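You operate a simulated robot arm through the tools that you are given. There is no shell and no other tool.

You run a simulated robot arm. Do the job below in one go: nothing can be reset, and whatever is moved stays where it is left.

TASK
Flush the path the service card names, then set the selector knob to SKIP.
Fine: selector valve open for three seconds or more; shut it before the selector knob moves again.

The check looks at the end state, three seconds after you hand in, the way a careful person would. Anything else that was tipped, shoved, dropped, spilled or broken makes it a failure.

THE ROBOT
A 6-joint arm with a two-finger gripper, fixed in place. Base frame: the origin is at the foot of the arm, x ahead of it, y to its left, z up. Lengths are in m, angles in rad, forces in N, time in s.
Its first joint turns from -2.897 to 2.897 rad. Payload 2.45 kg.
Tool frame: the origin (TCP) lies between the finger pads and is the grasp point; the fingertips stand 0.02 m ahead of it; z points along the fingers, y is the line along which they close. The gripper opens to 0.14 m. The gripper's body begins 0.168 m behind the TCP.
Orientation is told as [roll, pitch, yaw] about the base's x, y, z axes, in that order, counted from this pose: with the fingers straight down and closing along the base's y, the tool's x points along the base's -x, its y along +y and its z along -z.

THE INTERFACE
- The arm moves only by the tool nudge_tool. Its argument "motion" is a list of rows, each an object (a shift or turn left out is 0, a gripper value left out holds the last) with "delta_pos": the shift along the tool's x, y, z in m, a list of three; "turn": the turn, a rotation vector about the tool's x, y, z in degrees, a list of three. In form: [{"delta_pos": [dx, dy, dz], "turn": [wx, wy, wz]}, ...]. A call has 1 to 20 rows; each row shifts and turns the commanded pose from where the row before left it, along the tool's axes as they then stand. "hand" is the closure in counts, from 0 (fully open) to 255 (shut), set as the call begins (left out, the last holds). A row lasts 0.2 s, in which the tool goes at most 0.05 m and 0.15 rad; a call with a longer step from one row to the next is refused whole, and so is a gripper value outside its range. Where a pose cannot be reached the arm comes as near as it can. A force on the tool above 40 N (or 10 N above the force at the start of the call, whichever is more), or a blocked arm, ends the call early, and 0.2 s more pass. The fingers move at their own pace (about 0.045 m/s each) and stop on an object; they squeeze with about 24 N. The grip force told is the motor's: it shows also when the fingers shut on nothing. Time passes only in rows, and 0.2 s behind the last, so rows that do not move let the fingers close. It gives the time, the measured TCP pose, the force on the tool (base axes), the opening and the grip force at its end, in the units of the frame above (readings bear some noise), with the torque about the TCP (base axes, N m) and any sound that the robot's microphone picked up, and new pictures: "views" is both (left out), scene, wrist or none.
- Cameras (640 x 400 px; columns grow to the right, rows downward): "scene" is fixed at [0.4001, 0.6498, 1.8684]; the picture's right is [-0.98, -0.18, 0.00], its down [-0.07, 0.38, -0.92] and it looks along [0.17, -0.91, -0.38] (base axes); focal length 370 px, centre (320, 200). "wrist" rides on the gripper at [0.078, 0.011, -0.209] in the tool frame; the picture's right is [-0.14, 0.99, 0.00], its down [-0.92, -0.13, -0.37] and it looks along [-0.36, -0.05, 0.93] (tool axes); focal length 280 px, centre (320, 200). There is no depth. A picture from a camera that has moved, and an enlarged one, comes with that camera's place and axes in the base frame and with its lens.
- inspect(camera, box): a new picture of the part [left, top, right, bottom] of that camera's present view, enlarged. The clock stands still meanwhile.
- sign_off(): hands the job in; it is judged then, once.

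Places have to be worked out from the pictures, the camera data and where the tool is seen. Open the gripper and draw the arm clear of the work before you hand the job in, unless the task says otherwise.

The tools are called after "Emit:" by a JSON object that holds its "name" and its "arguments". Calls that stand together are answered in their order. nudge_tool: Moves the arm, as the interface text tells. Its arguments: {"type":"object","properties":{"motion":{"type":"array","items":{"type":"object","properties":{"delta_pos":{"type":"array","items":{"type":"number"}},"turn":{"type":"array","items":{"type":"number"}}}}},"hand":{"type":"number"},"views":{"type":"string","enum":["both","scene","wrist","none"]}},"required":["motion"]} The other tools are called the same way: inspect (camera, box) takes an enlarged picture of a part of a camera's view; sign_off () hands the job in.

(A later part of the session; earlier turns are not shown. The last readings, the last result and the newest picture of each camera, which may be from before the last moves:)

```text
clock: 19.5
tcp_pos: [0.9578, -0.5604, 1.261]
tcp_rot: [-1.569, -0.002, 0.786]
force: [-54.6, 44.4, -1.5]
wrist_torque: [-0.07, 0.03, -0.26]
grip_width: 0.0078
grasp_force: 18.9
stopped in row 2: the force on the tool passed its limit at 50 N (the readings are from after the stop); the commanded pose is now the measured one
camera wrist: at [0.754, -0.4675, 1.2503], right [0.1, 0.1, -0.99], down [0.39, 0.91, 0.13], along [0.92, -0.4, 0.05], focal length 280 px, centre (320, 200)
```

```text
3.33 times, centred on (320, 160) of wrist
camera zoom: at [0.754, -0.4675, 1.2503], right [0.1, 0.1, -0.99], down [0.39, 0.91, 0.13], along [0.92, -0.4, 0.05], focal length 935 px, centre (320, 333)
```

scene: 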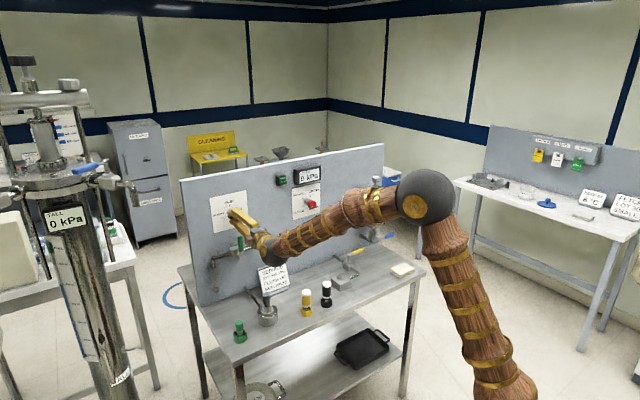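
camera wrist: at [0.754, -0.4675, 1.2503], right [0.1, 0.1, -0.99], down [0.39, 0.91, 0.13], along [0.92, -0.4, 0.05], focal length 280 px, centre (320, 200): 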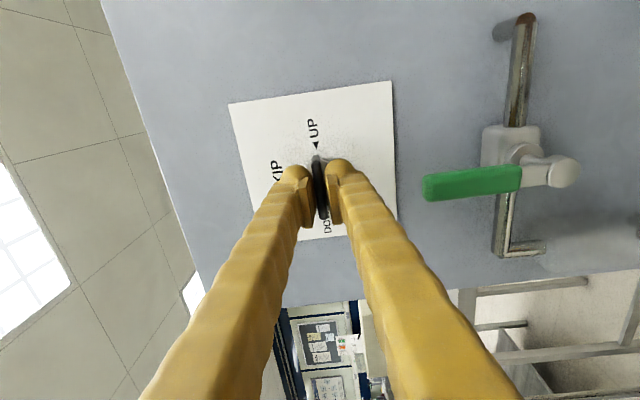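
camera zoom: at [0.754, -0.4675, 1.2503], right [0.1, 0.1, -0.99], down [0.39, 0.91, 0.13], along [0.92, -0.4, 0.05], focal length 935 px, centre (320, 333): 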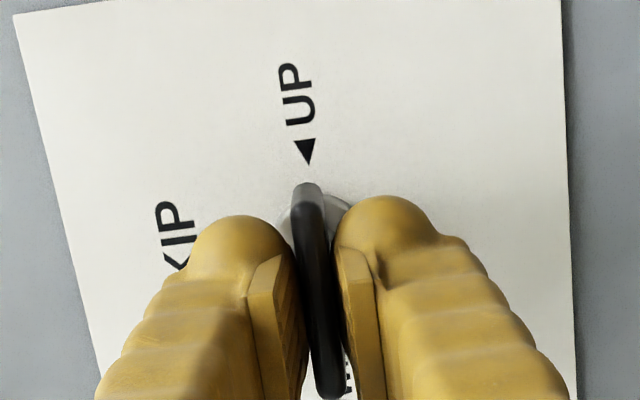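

Closing there pushed the tool outward with about 70 N: the fingertips had met the round hub. I'll loosen at once, back off about 3 mm to the earlier depth where the grip was clean, and close again.

Emit:
{"name": "nudge_tool", "arguments": {"hand": 205, "motion": [{}, {}, {"delta_pos": [0, 0, -0.003]}, {}], "views": "none"}}

Emit:
{"name": "nudge_tool", "arguments": {"hand": 255, "motion": [{}, {}, {}, {}], "views": "wrist"}}

```text
clock: 19.8
tcp_pos: [0.9585, -0.5608, 1.2588]
tcp_rot: [-1.569, 0.002, 0.786]
force: [-0.5, -0.6, 0.1]
wrist_torque: [0.03, 0.0, 0.02]
grip_width: 0.0271
grasp_force: 0.0
stopped in row 1: the force on the tool passed its limit at 84 N (the readings are from after the stop); the commanded pose is now the measured one
```

```text
clock: 20.6
tcp_pos: [0.9579, -0.5593, 1.2593]
tcp_rot: [-1.569, 0.001, 0.788]
force: [-19.2, 15.1, 2.0]
wrist_torque: [-0.03, -0.06, -0.13]
grip_width: 0.0072
grasp_force: 35.5
stopped in row 3: the force on the tool passed its limit at 42 N (the readings are from after the stop); the commanded pose is now the measured one
camera wrist: at [0.7539, -0.467, 1.2503], right [0.1, 0.1, -0.99], down [0.39, 0.91, 0.13], along [0.92, -0.4, 0.05], focal length 280 px, centre (320, 200)
```

wrist: 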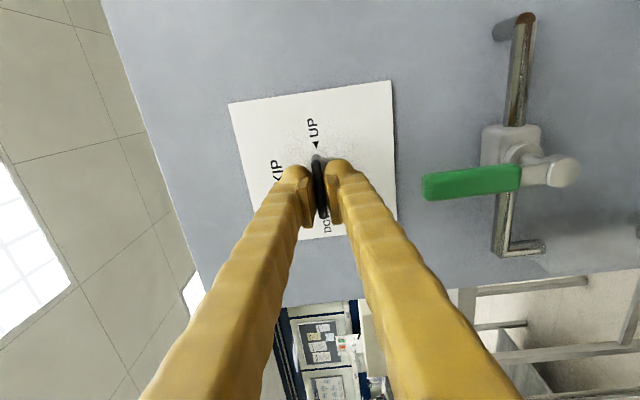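

The retreat hadn't run because the call stopped early. I'll open first as its own call, then back off 2 mm and close only to about 1 cm so the bar is held captive without wedging on the hub.

Emit:
{"name": "nudge_tool", "arguments": {"hand": 205, "motion": [{}, {}, {}], "views": "none"}}

Emit:
{"name": "nudge_tool", "arguments": {"motion": [{"delta_pos": [0, 0, -0.002]}, {}], "views": "none"}}

Emit:
{"name": "nudge_tool", "arguments": {"hand": 238, "motion": [{}, {}, {}], "views": "both"}}

Emit:
{"name": "inspect", "arguments": {"camera": "wrist", "box": [250, 100, 390, 220]}}

```text
clock: 21.0
tcp_pos: [0.9572, -0.5587, 1.257]
tcp_rot: [-1.565, 0.002, 0.787]
force: [-0.3, -0.4, -0.5]
wrist_torque: [0.01, 0.02, 0.03]
grip_width: 0.0271
grasp_force: 0.0
stopped in row 2: the force on the tool passed its limit at 43 N (the readings are from after the stop); the commanded pose is now the measured one
```

```text
clock: 21.6
tcp_pos: [0.9566, -0.5572, 1.257]
tcp_rot: [-1.563, 0.003, 0.788]
force: [0.3, -0.7, 0.2]
wrist_torque: [-0.05, -0.01, -0.01]
grip_width: 0.0275
grasp_force: 0.0
```

```text
clock: 22.4
tcp_pos: [0.9557, -0.5572, 1.2572]
tcp_rot: [-1.565, 0.002, 0.786]
force: [-0.1, 0.3, 7.8]
wrist_torque: [-0.06, -0.06, -0.03]
grip_width: 0.0141
grasp_force: 3.7
camera wrist: at [0.7523, -0.4656, 1.248], right [0.09, 0.1, -0.99], down [0.39, 0.91, 0.13], along [0.92, -0.4, 0.05], focal length 280 px, centre (320, 200)
```

scene: 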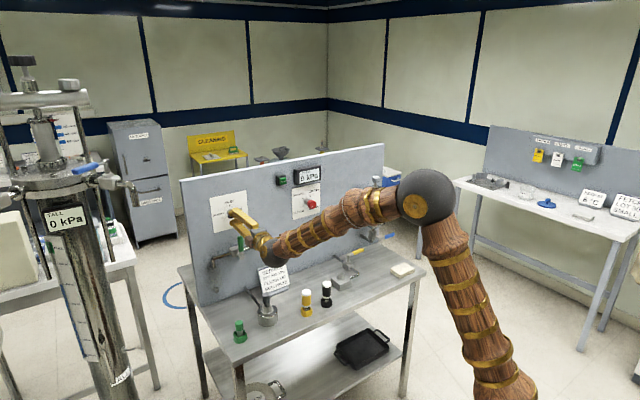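
wrist: 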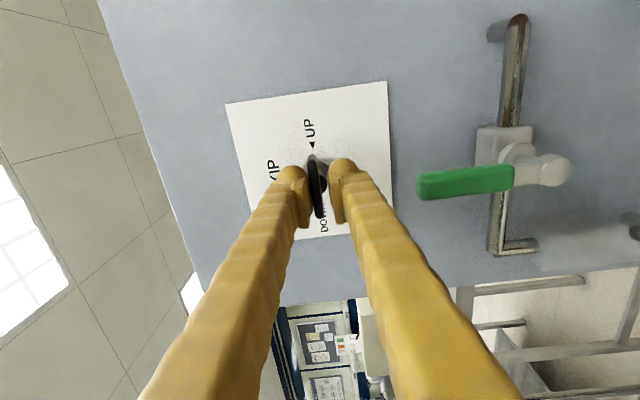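

```text
3.33 times, centred on (320, 160) of wrist
camera zoom: at [0.7523, -0.4656, 1.248], right [0.09, 0.1, -0.99], down [0.39, 0.91, 0.13], along [0.92, -0.4, 0.05], focal length 935 px, centre (320, 333)
```

zoom: 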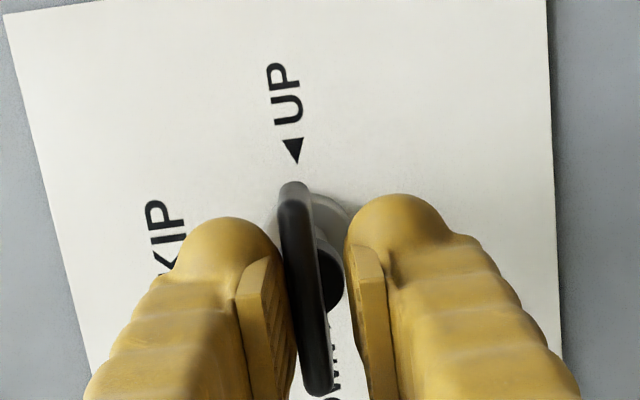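

The resets left the tool about 3 mm low, with the upper finger resting on the bar (7.8 N). I move up 3 mm to recentre before turning anything.

Emit:
{"name": "nudge_tool", "arguments": {"hand": 230, "motion": [{"delta_pos": [0, -0.0015, 0]}, {"delta_pos": [0, -0.0015, 0]}, {}], "views": "wrist"}}

Emit:
{"name": "inspect", "arguments": {"camera": "wrist", "box": [250, 100, 390, 220]}}

```text
clock: 23.2
tcp_pos: [0.9555, -0.5579, 1.2598]
tcp_rot: [-1.564, 0.002, 0.788]
force: [-0.1, 0.1, 0.2]
wrist_torque: [0.01, -0.02, 0.0]
grip_width: 0.0136
grasp_force: 0.1
camera wrist: at [0.7527, -0.4652, 1.2508], right [0.09, 0.1, -0.99], down [0.39, 0.91, 0.13], along [0.92, -0.4, 0.04], focal length 280 px, centre (320, 200)
```

wrist: 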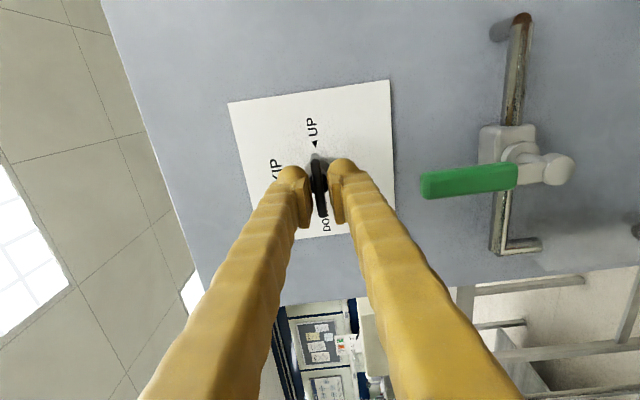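

```text
3.33 times, centred on (320, 160) of wrist
camera zoom: at [0.7527, -0.4652, 1.2508], right [0.09, 0.1, -0.99], down [0.39, 0.91, 0.13], along [0.92, -0.4, 0.04], focal length 935 px, centre (320, 333)
```

zoom: 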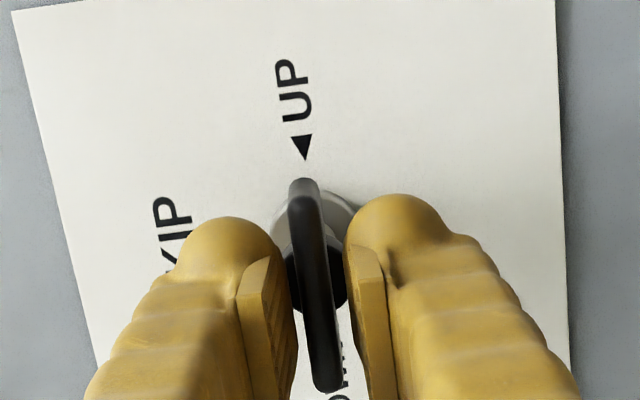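

Centred with no contact force at 13.6 mm. Now I close fully at this slightly shallower depth and check the force.

Emit:
{"name": "nudge_tool", "arguments": {"hand": 255, "motion": [{}, {}, {}], "views": "wrist"}}

```text
clock: 24.0
tcp_pos: [0.9569, -0.5577, 1.2606]
tcp_rot: [-1.564, 0.0, 0.787]
force: [5.0, -3.7, 6.1]
wrist_torque: [0.0, -0.08, 0.04]
grip_width: 0.007
grasp_force: 35.3
camera wrist: at [0.7527, -0.4653, 1.2512], right [0.09, 0.1, -0.99], down [0.39, 0.91, 0.13], along [0.92, -0.4, 0.05], focal length 280 px, centre (320, 200)
```

wrist: 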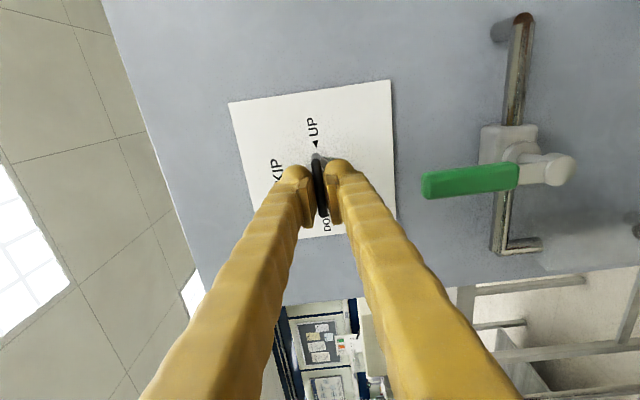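

Firm grip on the bar (7.0 mm) with only small side forces. Now the feel test: 6° clockwise as seen from the front, reading the torque.

Emit:
{"name": "nudge_tool", "arguments": {"motion": [{"turn": [0, 0, 2]}, {"turn": [0, 0, 2]}, {"turn": [0, 0, 2]}], "views": "wrist"}}

Emit:
{"name": "inspect", "arguments": {"camera": "wrist", "box": [250, 100, 390, 220]}}

```text
clock: 24.8
tcp_pos: [0.9565, -0.5583, 1.2606]
tcp_rot: [-1.569, -0.104, 0.787]
force: [0.6, 4.2, 18.0]
wrist_torque: [-0.17, -0.08, 0.02]
grip_width: 0.0072
grasp_force: 35.0
camera wrist: at [0.7538, -0.4642, 1.2429], right [0.17, 0.17, -0.97], down [0.38, 0.9, 0.22], along [0.91, -0.4, 0.08], focal length 280 px, centre (320, 200)
```

wrist: 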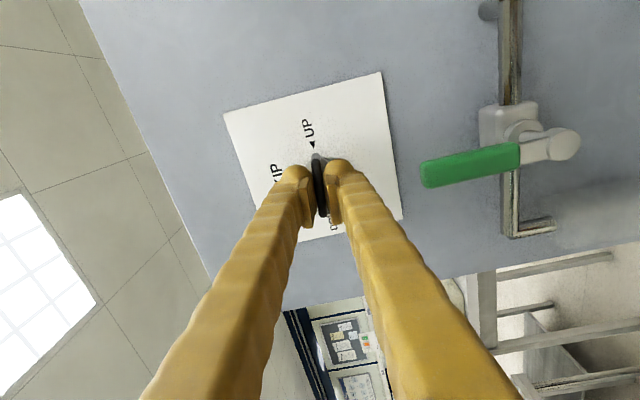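

```text
3.33 times, centred on (320, 160) of wrist
camera zoom: at [0.7538, -0.4642, 1.2429], right [0.17, 0.17, -0.97], down [0.38, 0.9, 0.22], along [0.91, -0.4, 0.08], focal length 935 px, centre (320, 333)
```

zoom: 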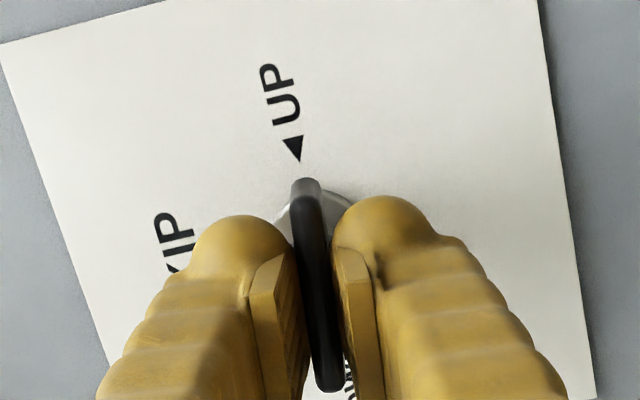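

The bar followed the tool 6° clockwise with little torque, so it was not against a clockwise stop. Next I turn back and 6° past the starting point anticlockwise, expecting a stop if the knob was at DOWN; I also lift slightly to ease the 18 N.

Emit:
{"name": "nudge_tool", "arguments": {"motion": [{"turn": [0, 0, -2], "delta_pos": [0, -0.0007, 0]}, {"turn": [0, 0, -2]}, {"turn": [0, 0, -2]}], "views": "none"}}

Emit:
{"name": "nudge_tool", "arguments": {"motion": [{"turn": [0, 0, -2]}, {"turn": [0, 0, -2]}, {"turn": [0, 0, -2]}], "views": "wrist"}}

Emit:
{"name": "inspect", "arguments": {"camera": "wrist", "box": [250, 100, 390, 220]}}

```text
clock: 25.6
tcp_pos: [0.9562, -0.5569, 1.26]
tcp_rot: [-1.564, 0.002, 0.787]
force: [17.4, -5.1, 14.3]
wrist_torque: [-0.03, -0.15, 0.06]
grip_width: 0.007
grasp_force: 35.3
```

```text
clock: 26.4
tcp_pos: [0.9565, -0.5577, 1.26]
tcp_rot: [-1.564, 0.106, 0.786]
force: [10.9, -4.8, 10.9]
wrist_torque: [0.58, -0.69, -0.08]
grip_width: 0.0088
grasp_force: 36.8
camera wrist: at [0.7518, -0.4659, 1.2596], right [0.02, 0.03, -1.0], down [0.4, 0.92, 0.03], along [0.92, -0.4, 0.01], focal length 280 px, centre (320, 200)
```

wrist: 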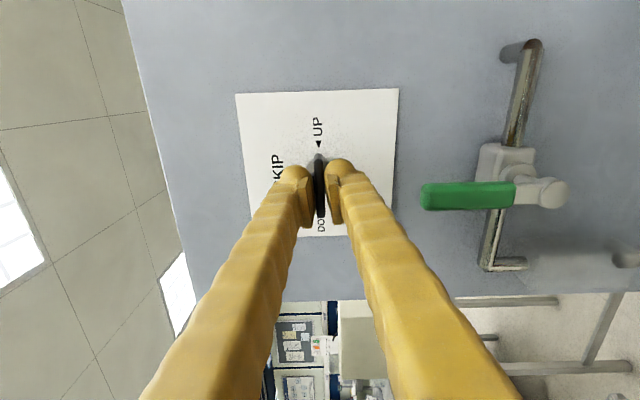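

```text
3.33 times, centred on (320, 160) of wrist
camera zoom: at [0.7518, -0.4659, 1.2596], right [0.02, 0.03, -1.0], down [0.4, 0.92, 0.03], along [0.92, -0.4, 0.01], focal length 935 px, centre (320, 333)
```

zoom: 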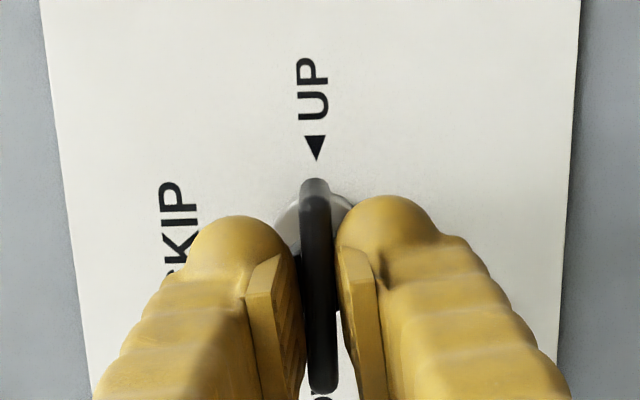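

Anticlockwise is clearly blocked (about 0.9 N·m of reaction and the bar wedging), so the knob is at its DOWN stop; it must go clockwise 180° through SKIP to UP. I'll loosen to about 11 mm so the bar is captive but not squeezed, return to level and check the forces.

Emit:
{"name": "nudge_tool", "arguments": {"hand": 234, "motion": [{"turn": [0, 0, 3]}, {"turn": [0, 0, 3]}, {}], "views": "wrist"}}

Emit:
{"name": "inspect", "arguments": {"camera": "wrist", "box": [250, 100, 390, 220]}}

```text
clock: 27.2
tcp_pos: [0.9565, -0.5578, 1.2596]
tcp_rot: [-1.562, 0.002, 0.786]
force: [-0.3, 0.1, -0.5]
wrist_torque: [-0.02, 0.02, -0.01]
grip_width: 0.0112
grasp_force: 0.1
camera wrist: at [0.7525, -0.4653, 1.251], right [0.09, 0.1, -0.99], down [0.39, 0.91, 0.13], along [0.92, -0.4, 0.04], focal length 280 px, centre (320, 200)
```

wrist: 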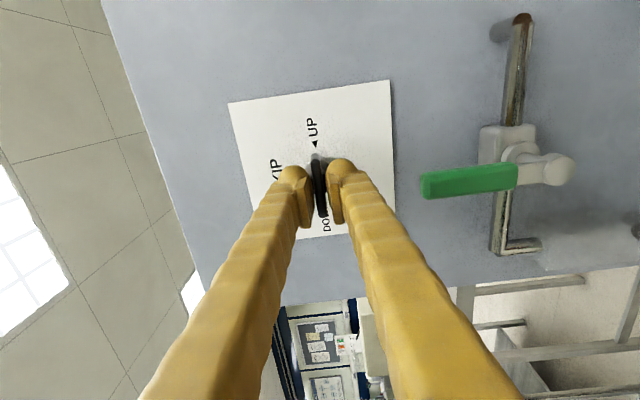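

```text
3.33 times, centred on (320, 160) of wrist
camera zoom: at [0.7525, -0.4653, 1.251], right [0.09, 0.1, -0.99], down [0.39, 0.91, 0.13], along [0.92, -0.4, 0.04], focal length 935 px, centre (320, 333)
```

zoom: 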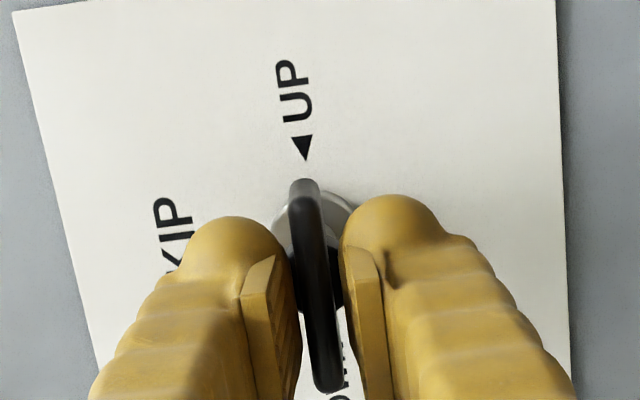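

All forces are near zero and the bar sits between the pads. I start turning clockwise, 48° at first, with a 0.5 mm lift to centre better.

Emit:
{"name": "nudge_tool", "arguments": {"motion": [{"turn": [0, 0, 4], "delta_pos": [0, -0.0005, 0]}, {"turn": [0, 0, 4]}, {"turn": [0, 0, 4]}, {"turn": [0, 0, 4]}, {"turn": [0, 0, 4]}, {"turn": [0, 0, 4]}, {"turn": [0, 0, 4]}, {"turn": [0, 0, 4]}, {"turn": [0, 0, 4]}, {"turn": [0, 0, 4]}, {"turn": [0, 0, 4]}, {"turn": [0, 0, 4]}], "views": "wrist"}}

Emit:
{"name": "inspect", "arguments": {"camera": "wrist", "box": [250, 100, 390, 220]}}

```text
clock: 29.8
tcp_pos: [0.9552, -0.5573, 1.259]
tcp_rot: [-1.561, -0.838, 0.781]
force: [-0.2, -0.5, 1.3]
wrist_torque: [-0.05, 0.03, 0.03]
grip_width: 0.0128
grasp_force: 1.0
camera wrist: at [0.7759, -0.4413, 1.1976], right [0.58, 0.59, -0.56], down [0.11, 0.63, 0.77], along [0.81, -0.51, 0.3], focal length 280 px, centre (320, 200)
```

wrist: 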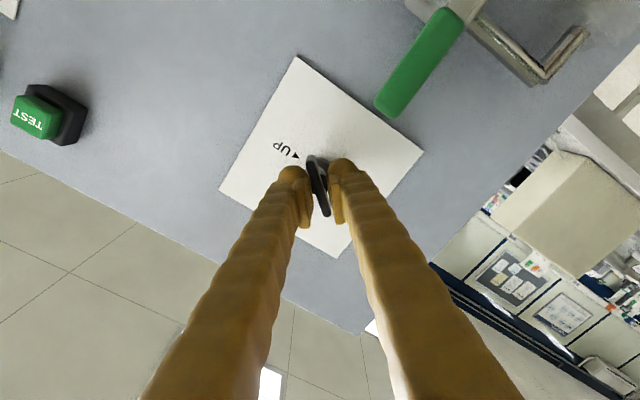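

```text
3.33 times, centred on (320, 160) of wrist
camera zoom: at [0.7759, -0.4413, 1.1976], right [0.58, 0.59, -0.56], down [0.11, 0.63, 0.77], along [0.81, -0.51, 0.3], focal length 935 px, centre (320, 333)
```

zoom: 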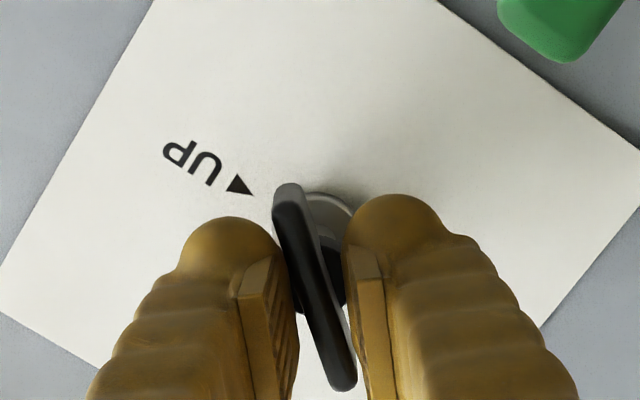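

The bar is following with some lag and negligible force, and the green lever is well clear. I continue clockwise another 72°.

Emit:
{"name": "nudge_tool", "arguments": {"motion": [{"turn": [0, 0, 4]}, {"turn": [0, 0, 4]}, {"turn": [0, 0, 4]}, {"turn": [0, 0, 4]}, {"turn": [0, 0, 4]}, {"turn": [0, 0, 4]}, {"turn": [0, 0, 4]}, {"turn": [0, 0, 4]}, {"turn": [0, 0, 4]}, {"turn": [0, 0, 4]}, {"turn": [0, 0, 4]}, {"turn": [0, 0, 4]}, {"turn": [0, 0, 4]}, {"turn": [0, 0, 4]}, {"turn": [0, 0, 4]}, {"turn": [0, 0, 4]}, {"turn": [0, 0, 4]}, {"turn": [0, 0, 4]}], "views": "both"}}

Emit:
{"name": "inspect", "arguments": {"camera": "wrist", "box": [250, 100, 390, 220]}}

```text
clock: 33.3
tcp_pos: [0.9635, -0.5534, 1.2689]
tcp_rot: [1.493, -1.196, -2.311]
force: [-31.1, -8.1, -9.7]
wrist_torque: [0.04, 0.22, -0.62]
grip_width: 0.0316
grasp_force: 15.7
out of reach, approached as far as the arm can: row 15, 16, 17
stopped in row 17: the force on the tool passed its limit at 51 N (the readings are from after the stop); the commanded pose is now the measured one
camera wrist: at [0.8461, -0.3744, 1.2069], right [0.64, 0.59, 0.49], down [-0.57, -0.06, 0.82], along [0.51, -0.81, 0.29], focal length 280 px, centre (320, 200)
```

scene: 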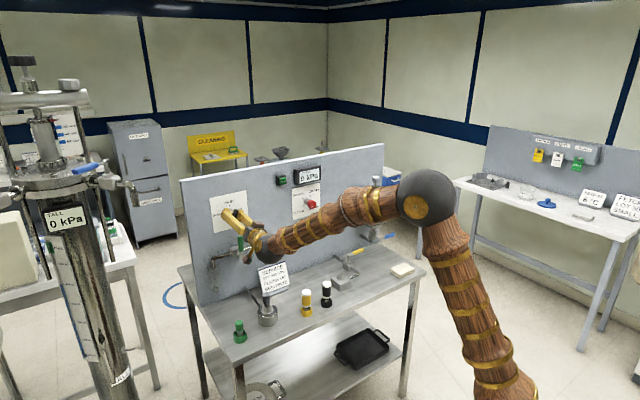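
wrist: 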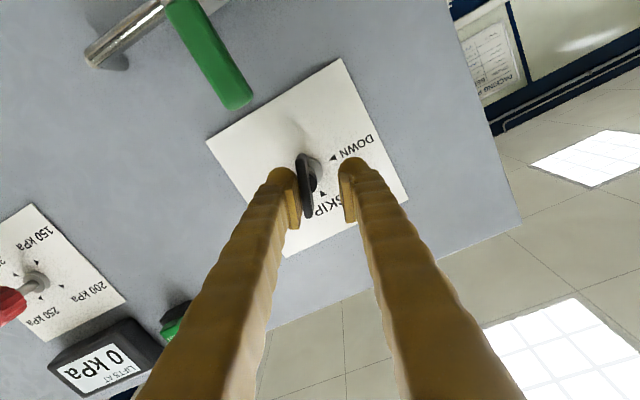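

```text
3.33 times, centred on (320, 160) of wrist
camera zoom: at [0.8461, -0.3744, 1.2069], right [0.64, 0.59, 0.49], down [-0.57, -0.06, 0.82], along [0.51, -0.81, 0.29], focal length 935 px, centre (320, 333)
```

zoom: 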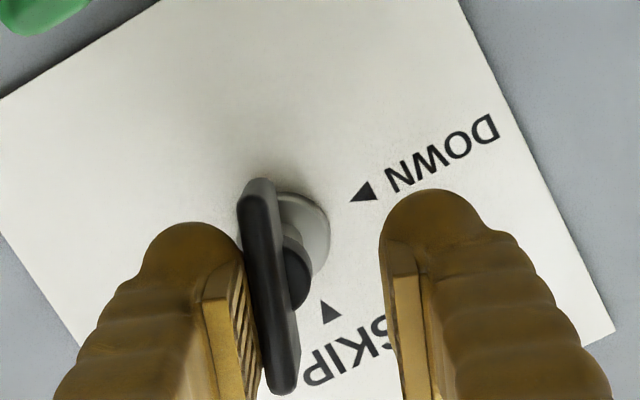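

A wrist joint limit stopped the turn about 20° past SKIP, with some side load on the bar. I'll open the fingers to release it, then back straight out; since the bar and gripper are symmetric, I can regrasp with the tool rolled 180° the other way.

Emit:
{"name": "nudge_tool", "arguments": {"hand": 155, "motion": [{}, {}, {}], "views": "none"}}

Emit:
{"name": "nudge_tool", "arguments": {"motion": [{"delta_pos": [0, 0, -0.01]}, {"delta_pos": [0, 0, -0.02]}, {"delta_pos": [0, 0, -0.03]}, {"delta_pos": [0, 0, -0.03]}], "views": "both"}}

Emit:
{"name": "inspect", "arguments": {"camera": "wrist", "box": [240, 80, 400, 220]}}

Emit:
{"name": "inspect", "arguments": {"camera": "scene", "box": [205, 185, 275, 240]}}

```text
clock: 34.1
tcp_pos: [0.9663, -0.5516, 1.2697]
tcp_rot: [1.495, -1.197, -2.311]
force: [-0.2, 0.0, 0.7]
wrist_torque: [-0.01, 0.02, -0.03]
grip_width: 0.0547
grasp_force: 0.0
```

```text
clock: 35.1
tcp_pos: [0.9046, -0.4847, 1.2702]
tcp_rot: [1.492, -1.198, -2.307]
force: [-0.3, 0.5, -0.3]
wrist_torque: [-0.05, 0.0, 0.02]
grip_width: 0.0548
grasp_force: 0.2
camera wrist: at [0.7866, -0.3058, 1.2092], right [0.64, 0.59, 0.49], down [-0.57, -0.06, 0.82], along [0.52, -0.8, 0.29], focal length 280 px, centre (320, 200)
```

scene: 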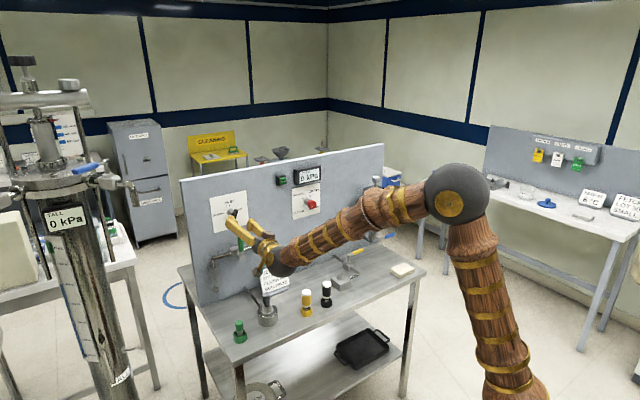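
wrist: 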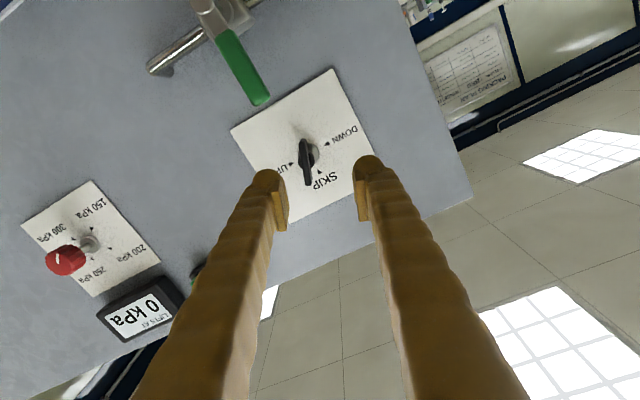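

```text
2.86 times, centred on (320, 150) of wrist
camera zoom: at [0.7866, -0.3058, 1.2092], right [0.64, 0.59, 0.49], down [-0.57, -0.06, 0.82], along [0.52, -0.8, 0.29], focal length 801 px, centre (320, 343)
```

zoom: 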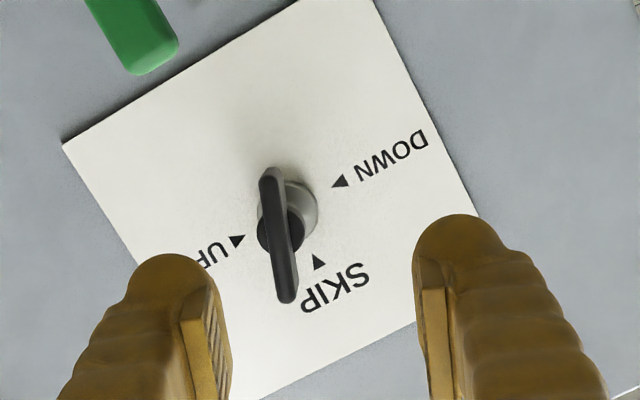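

```text
7.27 times, centred on (240, 212) of scene
camera zoom: at [0.4001, 0.6498, 1.8684], right [-0.98, -0.18, 0.0], down [-0.07, 0.38, -0.92], along [0.17, -0.91, -0.38], focal length 2688 px, centre (902, 109)
```

zoom: 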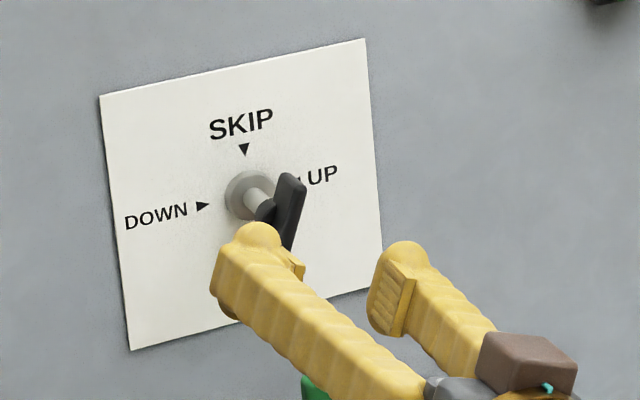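

The bar now points about 21° past SKIP toward UP. From this backed-off position I roll the tool -180°, so I can regrasp the bar with plenty of clockwise range left.

Emit:
{"name": "nudge_tool", "arguments": {"motion": [{"turn": [0, 0, -7.5]}, {"turn": [0, 0, -7.5]}, {"turn": [0, 0, -7.5]}, {"turn": [0, 0, -7.5]}, {"turn": [0, 0, -7.5]}, {"turn": [0, 0, -7.5]}, {"turn": [0, 0, -7.5]}, {"turn": [0, 0, -7.5]}, {"turn": [0, 0, -7.5]}, {"turn": [0, 0, -7.5]}, {"turn": [0, 0, -7.5]}, {"turn": [0, 0, -7.5]}], "views": "none"}}

Emit:
{"name": "nudge_tool", "arguments": {"motion": [{"turn": [0, 0, -7.5]}, {"turn": [0, 0, -7.5]}, {"turn": [0, 0, -7.5]}, {"turn": [0, 0, -7.5]}, {"turn": [0, 0, -7.5]}, {"turn": [0, 0, -7.5]}, {"turn": [0, 0, -7.5]}, {"turn": [0, 0, -7.5]}, {"turn": [0, 0, -7.5]}, {"turn": [0, 0, -7.5]}, {"turn": [0, 0, -7.5]}, {"turn": [0, 0, -7.5]}], "views": "both"}}

```text
clock: 37.7
tcp_pos: [0.9038, -0.4867, 1.2715]
tcp_rot: [-1.541, -0.369, 0.749]
force: [-0.3, -0.3, 0.2]
wrist_torque: [-0.01, 0.02, 0.02]
grip_width: 0.0548
grasp_force: 0.1
```

```text
clock: 40.3
tcp_pos: [0.9031, -0.4864, 1.2729]
tcp_rot: [-1.496, 1.199, 0.833]
force: [0.2, -0.1, -0.3]
wrist_torque: [0.01, -0.03, 0.0]
grip_width: 0.055
grasp_force: 0.1
camera wrist: at [0.7316, -0.3635, 1.3482], right [-0.64, -0.59, -0.49], down [0.06, 0.6, -0.8], along [0.77, -0.54, -0.35], focal length 280 px, centre (320, 200)
```

scene: 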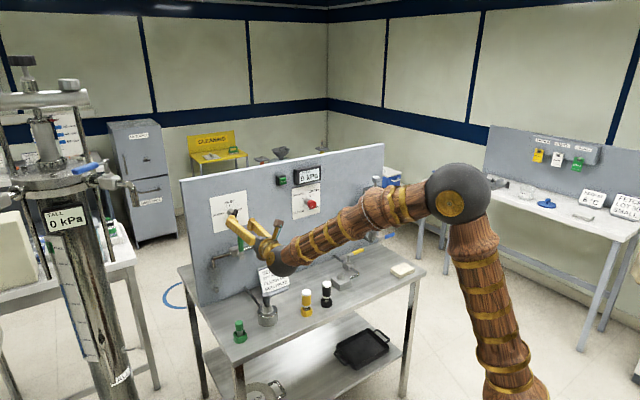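
wrist: 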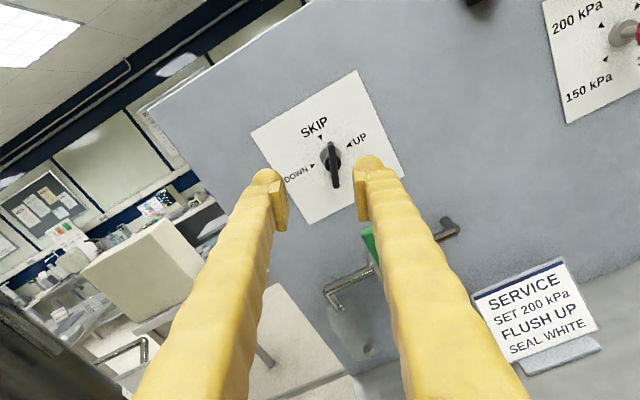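

The view is now upright and shows the knob between SKIP and UP. The tool is tilted about 2° off the panel normal and sits about 14 mm left and 11 mm high of the knob axis, so I correct both before approaching again.

Emit:
{"name": "nudge_tool", "arguments": {"motion": [{"turn": [1.73, 0.99, 0]}, {"delta_pos": [-0.0056, 0.0171, 0]}, {}], "views": "wrist"}}

Emit:
{"name": "inspect", "arguments": {"camera": "wrist", "box": [240, 80, 400, 220]}}

Emit:
{"name": "inspect", "arguments": {"camera": "scene", "box": [205, 185, 275, 240]}}

```text
clock: 41.1
tcp_pos: [0.8926, -0.4961, 1.2613]
tcp_rot: [-1.571, 1.198, 0.785]
force: [0.8, 0.0, 0.9]
wrist_torque: [-0.03, -0.02, 0.0]
grip_width: 0.0549
grasp_force: 0.0
camera wrist: at [0.7172, -0.3759, 1.3309], right [-0.62, -0.62, -0.49], down [0.06, 0.58, -0.81], along [0.78, -0.53, -0.32], focal length 280 px, centre (320, 200)
```

wrist: 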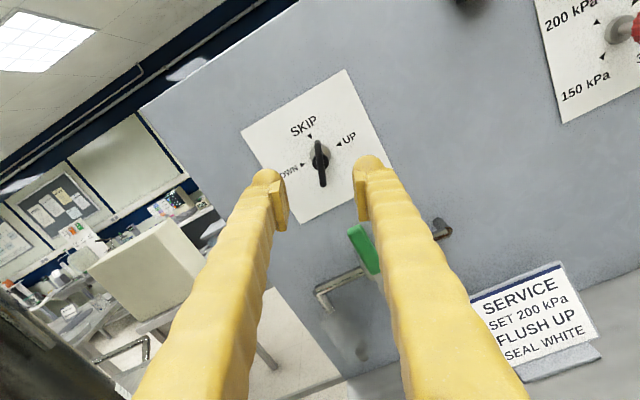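

```text
2.86 times, centred on (320, 150) of wrist
camera zoom: at [0.7172, -0.3759, 1.3309], right [-0.62, -0.62, -0.49], down [0.06, 0.58, -0.81], along [0.78, -0.53, -0.32], focal length 801 px, centre (320, 343)
```

zoom: 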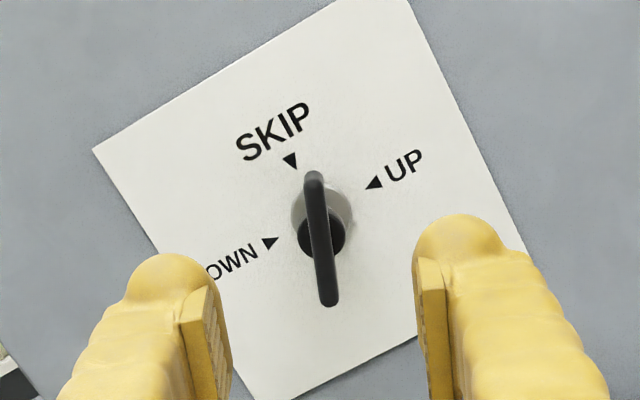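

```text
7.27 times, centred on (240, 212) of scene
camera zoom: at [0.4001, 0.6498, 1.8684], right [-0.98, -0.18, 0.0], down [-0.07, 0.38, -0.92], along [0.17, -0.91, -0.38], focal length 2688 px, centre (902, 109)
```

zoom: 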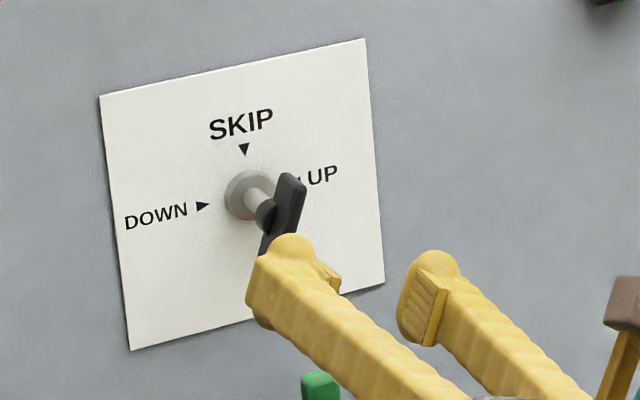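

The tool is aligned: centred on the bar within about 1 mm and parallel to it within 1°. I set the opening to 3 cm and advance 8.8 cm to the depth that gripped well before.

Emit:
{"name": "nudge_tool", "arguments": {"hand": 200, "motion": [{}, {"delta_pos": [0, 0, 0.02]}, {"delta_pos": [0, 0, 0.02]}, {"delta_pos": [0, 0, 0.02]}, {"delta_pos": [0, 0, 0.012]}, {"delta_pos": [0, 0, 0.008]}, {"delta_pos": [0, 0, 0.005]}, {"delta_pos": [0, 0, 0.003]}, {}], "views": "both"}}

Emit:
{"name": "inspect", "arguments": {"camera": "wrist", "box": [250, 100, 390, 220]}}

```text
clock: 43.1
tcp_pos: [0.9552, -0.5581, 1.2607]
tcp_rot: [-1.57, 1.197, 0.784]
force: [-0.6, 0.1, -0.4]
wrist_torque: [0.0, -0.02, 0.05]
grip_width: 0.0303
grasp_force: 0.0
camera wrist: at [0.7799, -0.4377, 1.3308], right [-0.62, -0.62, -0.49], down [0.06, 0.58, -0.81], along [0.78, -0.53, -0.32], focal length 280 px, centre (320, 200)
```

scene: 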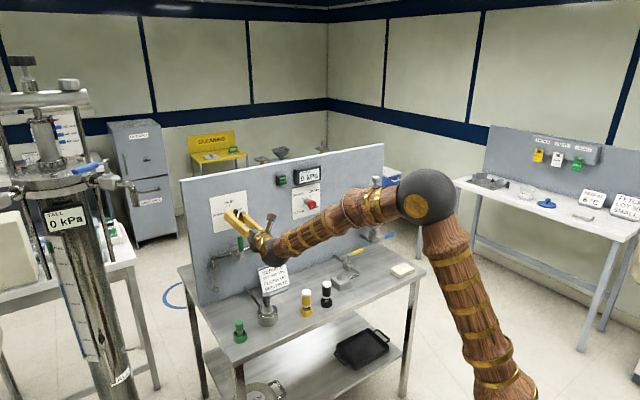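
wrist: 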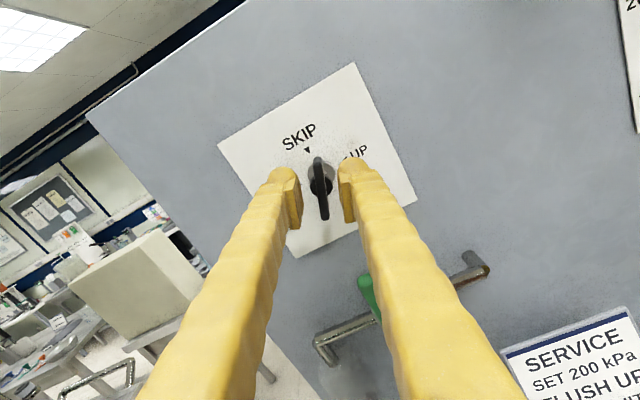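

```text
3.33 times, centred on (320, 160) of wrist
camera zoom: at [0.7799, -0.4377, 1.3308], right [-0.62, -0.62, -0.49], down [0.06, 0.58, -0.81], along [0.78, -0.53, -0.32], focal length 935 px, centre (320, 333)
```

zoom: 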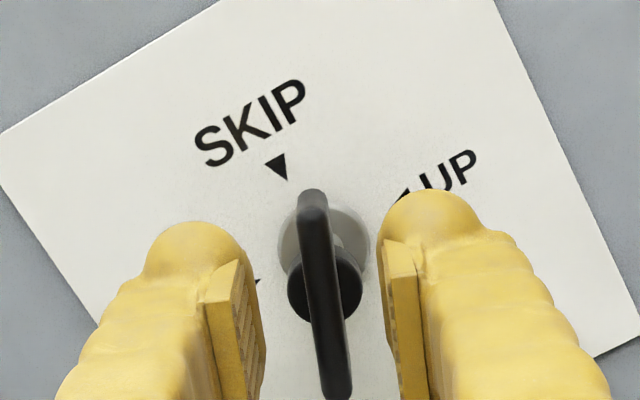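

Well placed. I close loosely to about 11 mm and turn clockwise 60° toward UP, keeping the last part for a slower check.

Emit:
{"name": "nudge_tool", "arguments": {"hand": 234, "motion": [{}, {}, {}], "views": "none"}}

Emit:
{"name": "nudge_tool", "arguments": {"motion": [{"turn": [0, 0, 4]}, {"turn": [0, 0, 4]}, {"turn": [0, 0, 4]}, {"turn": [0, 0, 4]}, {"turn": [0, 0, 4]}, {"turn": [0, 0, 4]}, {"turn": [0, 0, 4]}, {"turn": [0, 0, 4]}, {"turn": [0, 0, 4]}, {"turn": [0, 0, 4]}, {"turn": [0, 0, 4]}, {"turn": [0, 0, 4]}, {"turn": [0, 0, 4]}, {"turn": [0, 0, 4]}, {"turn": [0, 0, 4]}], "views": "wrist"}}

Emit:
{"name": "inspect", "arguments": {"camera": "wrist", "box": [250, 100, 390, 220]}}

```text
clock: 43.9
tcp_pos: [0.9557, -0.5584, 1.2618]
tcp_rot: [-1.572, 1.197, 0.783]
force: [-0.3, 0.1, 0.0]
wrist_torque: [0.01, 0.01, 0.0]
grip_width: 0.0118
grasp_force: 0.1
```

```text
clock: 47.1
tcp_pos: [0.9556, -0.5586, 1.2597]
tcp_rot: [-1.571, 0.152, 0.783]
force: [0.2, -1.4, -2.7]
wrist_torque: [-0.01, 0.05, -0.04]
grip_width: 0.0131
grasp_force: 1.2
camera wrist: at [0.7518, -0.4663, 1.2627], right [-0.01, -0.01, -1.0], down [0.4, 0.92, -0.01], along [0.92, -0.4, 0.0], focal length 280 px, centre (320, 200)
```

wrist: 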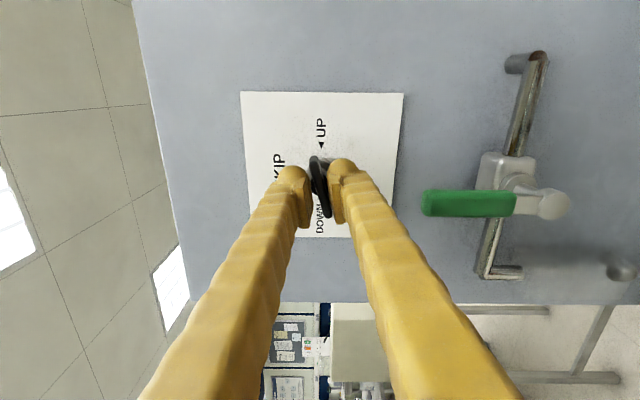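

```text
3.33 times, centred on (320, 160) of wrist
camera zoom: at [0.7518, -0.4663, 1.2627], right [-0.01, -0.01, -1.0], down [0.4, 0.92, -0.01], along [0.92, -0.4, 0.0], focal length 935 px, centre (320, 333)
```

zoom: 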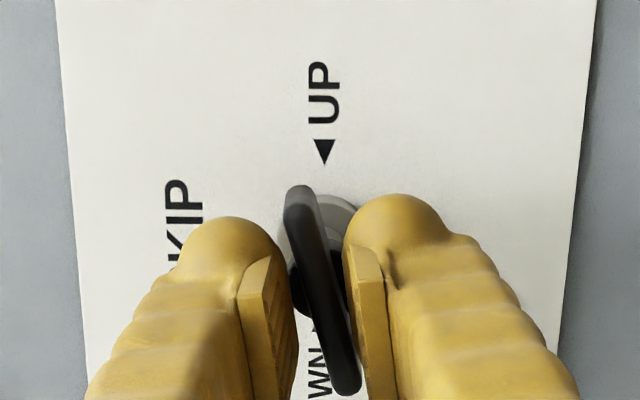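

Tool roll is about 9° short of horizontal and the bar lags it by another 9° or so. I turn 18° more in 2° steps and watch for the UP stop.

Emit:
{"name": "nudge_tool", "arguments": {"motion": [{"turn": [0, 0, 2]}, {"turn": [0, 0, 2]}, {"turn": [0, 0, 2]}, {"turn": [0, 0, 2]}, {"turn": [0, 0, 2]}, {"turn": [0, 0, 2]}, {"turn": [0, 0, 2]}, {"turn": [0, 0, 2]}], "views": "wrist"}}

Emit:
{"name": "inspect", "arguments": {"camera": "wrist", "box": [250, 100, 390, 220]}}

```text
clock: 48.9
tcp_pos: [0.9556, -0.5592, 1.2613]
tcp_rot: [-1.57, -0.129, 0.784]
force: [1.4, -0.1, -3.7]
wrist_torque: [-0.01, 0.02, -0.02]
grip_width: 0.0139
grasp_force: 1.8
camera wrist: at [0.7541, -0.4653, 1.2412], right [0.19, 0.19, -0.96], down [0.38, 0.89, 0.25], along [0.91, -0.41, 0.1], focal length 280 px, centre (320, 200)
```

wrist: 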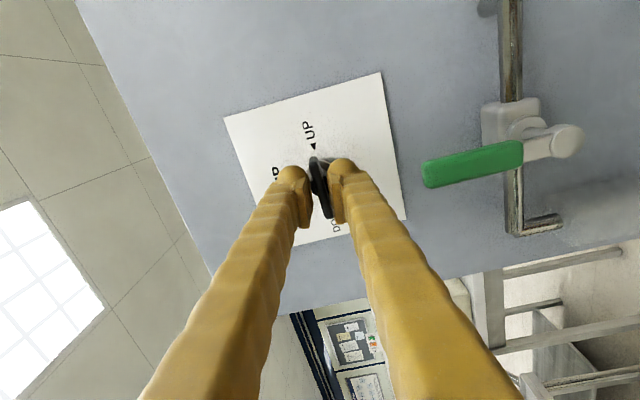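

```text
3.33 times, centred on (320, 160) of wrist
camera zoom: at [0.7541, -0.4653, 1.2412], right [0.19, 0.19, -0.96], down [0.38, 0.89, 0.25], along [0.91, -0.41, 0.1], focal length 935 px, centre (320, 333)
```

zoom: 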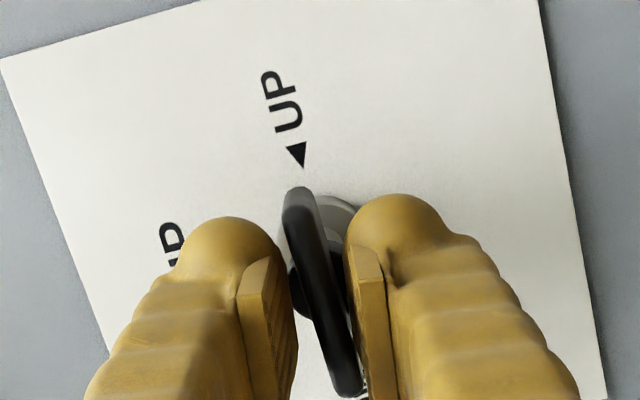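

The bar is now within a couple of degrees of UP. I turn 6° more in small steps; if UP is the end stop, torque should rise.

Emit:
{"name": "nudge_tool", "arguments": {"motion": [{"turn": [0, 0, 1.5]}, {"turn": [0, 0, 1.5]}, {"turn": [0, 0, 1.5]}, {"turn": [0, 0, 1.5]}], "views": "wrist"}}

Emit:
{"name": "inspect", "arguments": {"camera": "wrist", "box": [250, 100, 390, 220]}}

```text
clock: 49.9
tcp_pos: [0.956, -0.5581, 1.2614]
tcp_rot: [-1.571, -0.235, 0.783]
force: [-0.6, -1.4, -5.2]
wrist_torque: [-0.02, 0.14, -0.04]
grip_width: 0.0148
grasp_force: 2.0
camera wrist: at [0.7557, -0.4628, 1.2329], right [0.26, 0.26, -0.93], down [0.35, 0.87, 0.34], along [0.9, -0.42, 0.13], focal length 280 px, centre (320, 200)
```

wrist: 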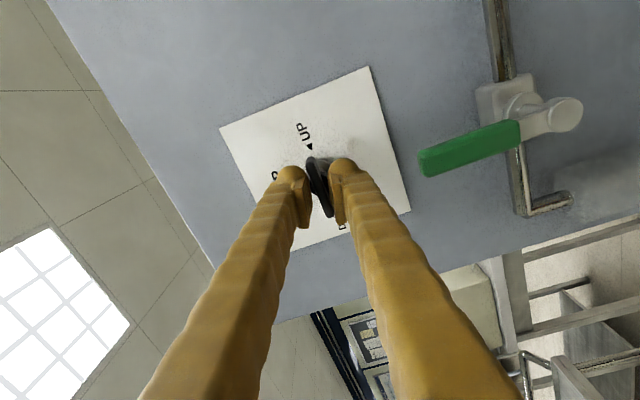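

```text
3.33 times, centred on (320, 160) of wrist
camera zoom: at [0.7557, -0.4628, 1.2329], right [0.26, 0.26, -0.93], down [0.35, 0.87, 0.34], along [0.9, -0.42, 0.13], focal length 935 px, centre (320, 333)
```

zoom: 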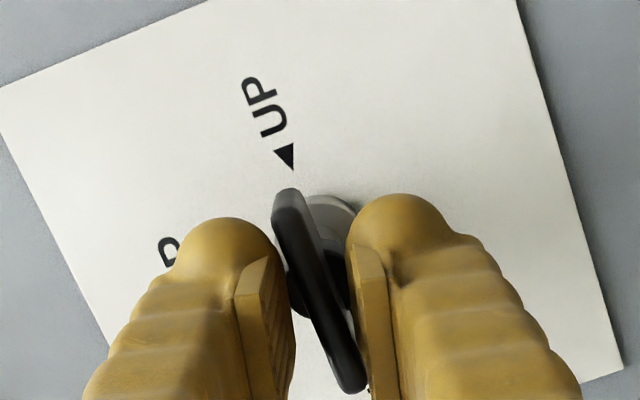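

The fingers are being spread and the bar hardly moves further, suggesting it's at the UP stop. I turn the tool back to exactly horizontal, close fully to square the bar to it, and check.

Emit:
{"name": "nudge_tool", "arguments": {"motion": [{"turn": [0, 0, -4.5]}, {"turn": [0, 0, -4.5]}, {"turn": [0, 0, -4.4]}, {}], "views": "none"}}

Emit:
{"name": "nudge_tool", "arguments": {"hand": 255, "motion": [{}, {}, {}], "views": "wrist"}}

Emit:
{"name": "inspect", "arguments": {"camera": "wrist", "box": [250, 100, 390, 220]}}

```text
clock: 50.9
tcp_pos: [0.9551, -0.558, 1.2611]
tcp_rot: [-1.569, 0.001, 0.784]
force: [-0.4, -0.3, 0.5]
wrist_torque: [0.04, 0.0, 0.0]
grip_width: 0.0114
grasp_force: 0.1
```

```text
clock: 51.7
tcp_pos: [0.9559, -0.5589, 1.2605]
tcp_rot: [-1.571, 0.001, 0.785]
force: [-0.1, -1.9, -10.5]
wrist_torque: [0.12, 0.04, 0.01]
grip_width: 0.0073
grasp_force: 35.2
camera wrist: at [0.7526, -0.4661, 1.2504], right [0.1, 0.1, -0.99], down [0.39, 0.91, 0.13], along [0.91, -0.4, 0.05], focal length 280 px, centre (320, 200)
```

wrist: 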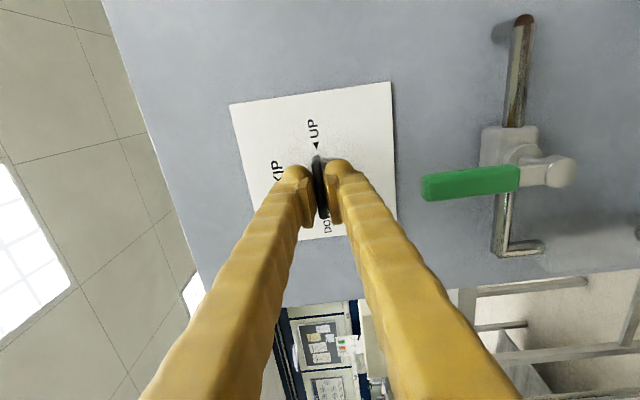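

```text
3.33 times, centred on (320, 160) of wrist
camera zoom: at [0.7526, -0.4661, 1.2504], right [0.1, 0.1, -0.99], down [0.39, 0.91, 0.13], along [0.91, -0.4, 0.05], focal length 935 px, centre (320, 333)
```

zoom: 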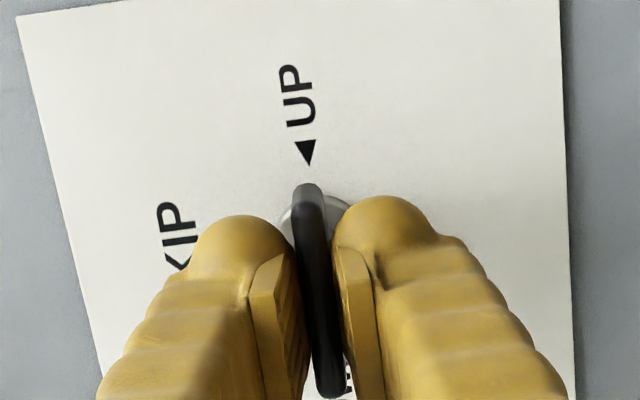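

The bar is square in the grip at the UP line. A 4° clockwise push with the full grip should confirm the stop.

Emit:
{"name": "nudge_tool", "arguments": {"motion": [{"turn": [0, 0, 2]}, {"turn": [0, 0, 2]}], "views": "none"}}

Emit:
{"name": "nudge_tool", "arguments": {"motion": [{"turn": [0, 0, 2]}], "views": "wrist"}}

Emit:
{"name": "inspect", "arguments": {"camera": "wrist", "box": [250, 100, 390, 220]}}

```text
clock: 52.3
tcp_pos: [0.9558, -0.5586, 1.2601]
tcp_rot: [-1.569, -0.07, 0.783]
force: [-10.5, 4.0, -16.5]
wrist_torque: [-0.5, 0.74, -0.04]
grip_width: 0.0078
grasp_force: 36.0
```

```text
clock: 52.7
tcp_pos: [0.9559, -0.5597, 1.2589]
tcp_rot: [-1.57, -0.103, 0.783]
force: [-10.2, 1.6, -18.8]
wrist_torque: [-0.51, 0.8, 0.06]
grip_width: 0.0088
grasp_force: 36.6
camera wrist: at [0.7537, -0.465, 1.2422], right [0.17, 0.17, -0.97], down [0.38, 0.9, 0.22], along [0.91, -0.41, 0.09], focal length 280 px, centre (320, 200)
```

wrist: 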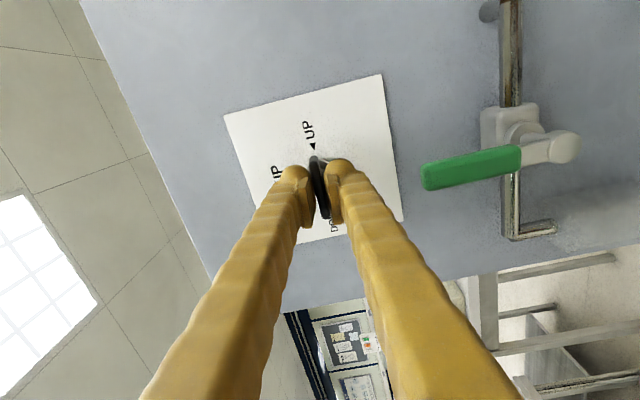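

```text
3.33 times, centred on (320, 160) of wrist
camera zoom: at [0.7537, -0.465, 1.2422], right [0.17, 0.17, -0.97], down [0.38, 0.9, 0.22], along [0.91, -0.41, 0.09], focal length 935 px, centre (320, 333)
```

zoom: 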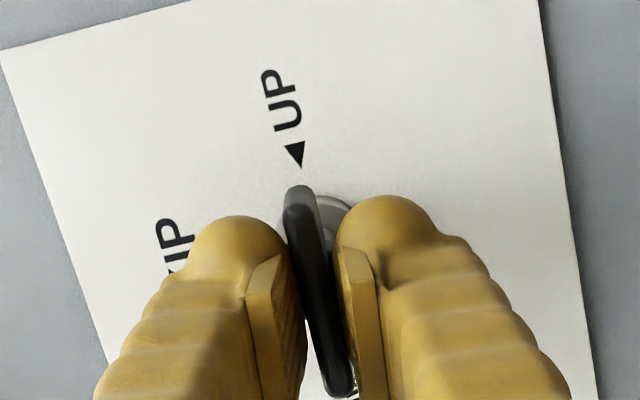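

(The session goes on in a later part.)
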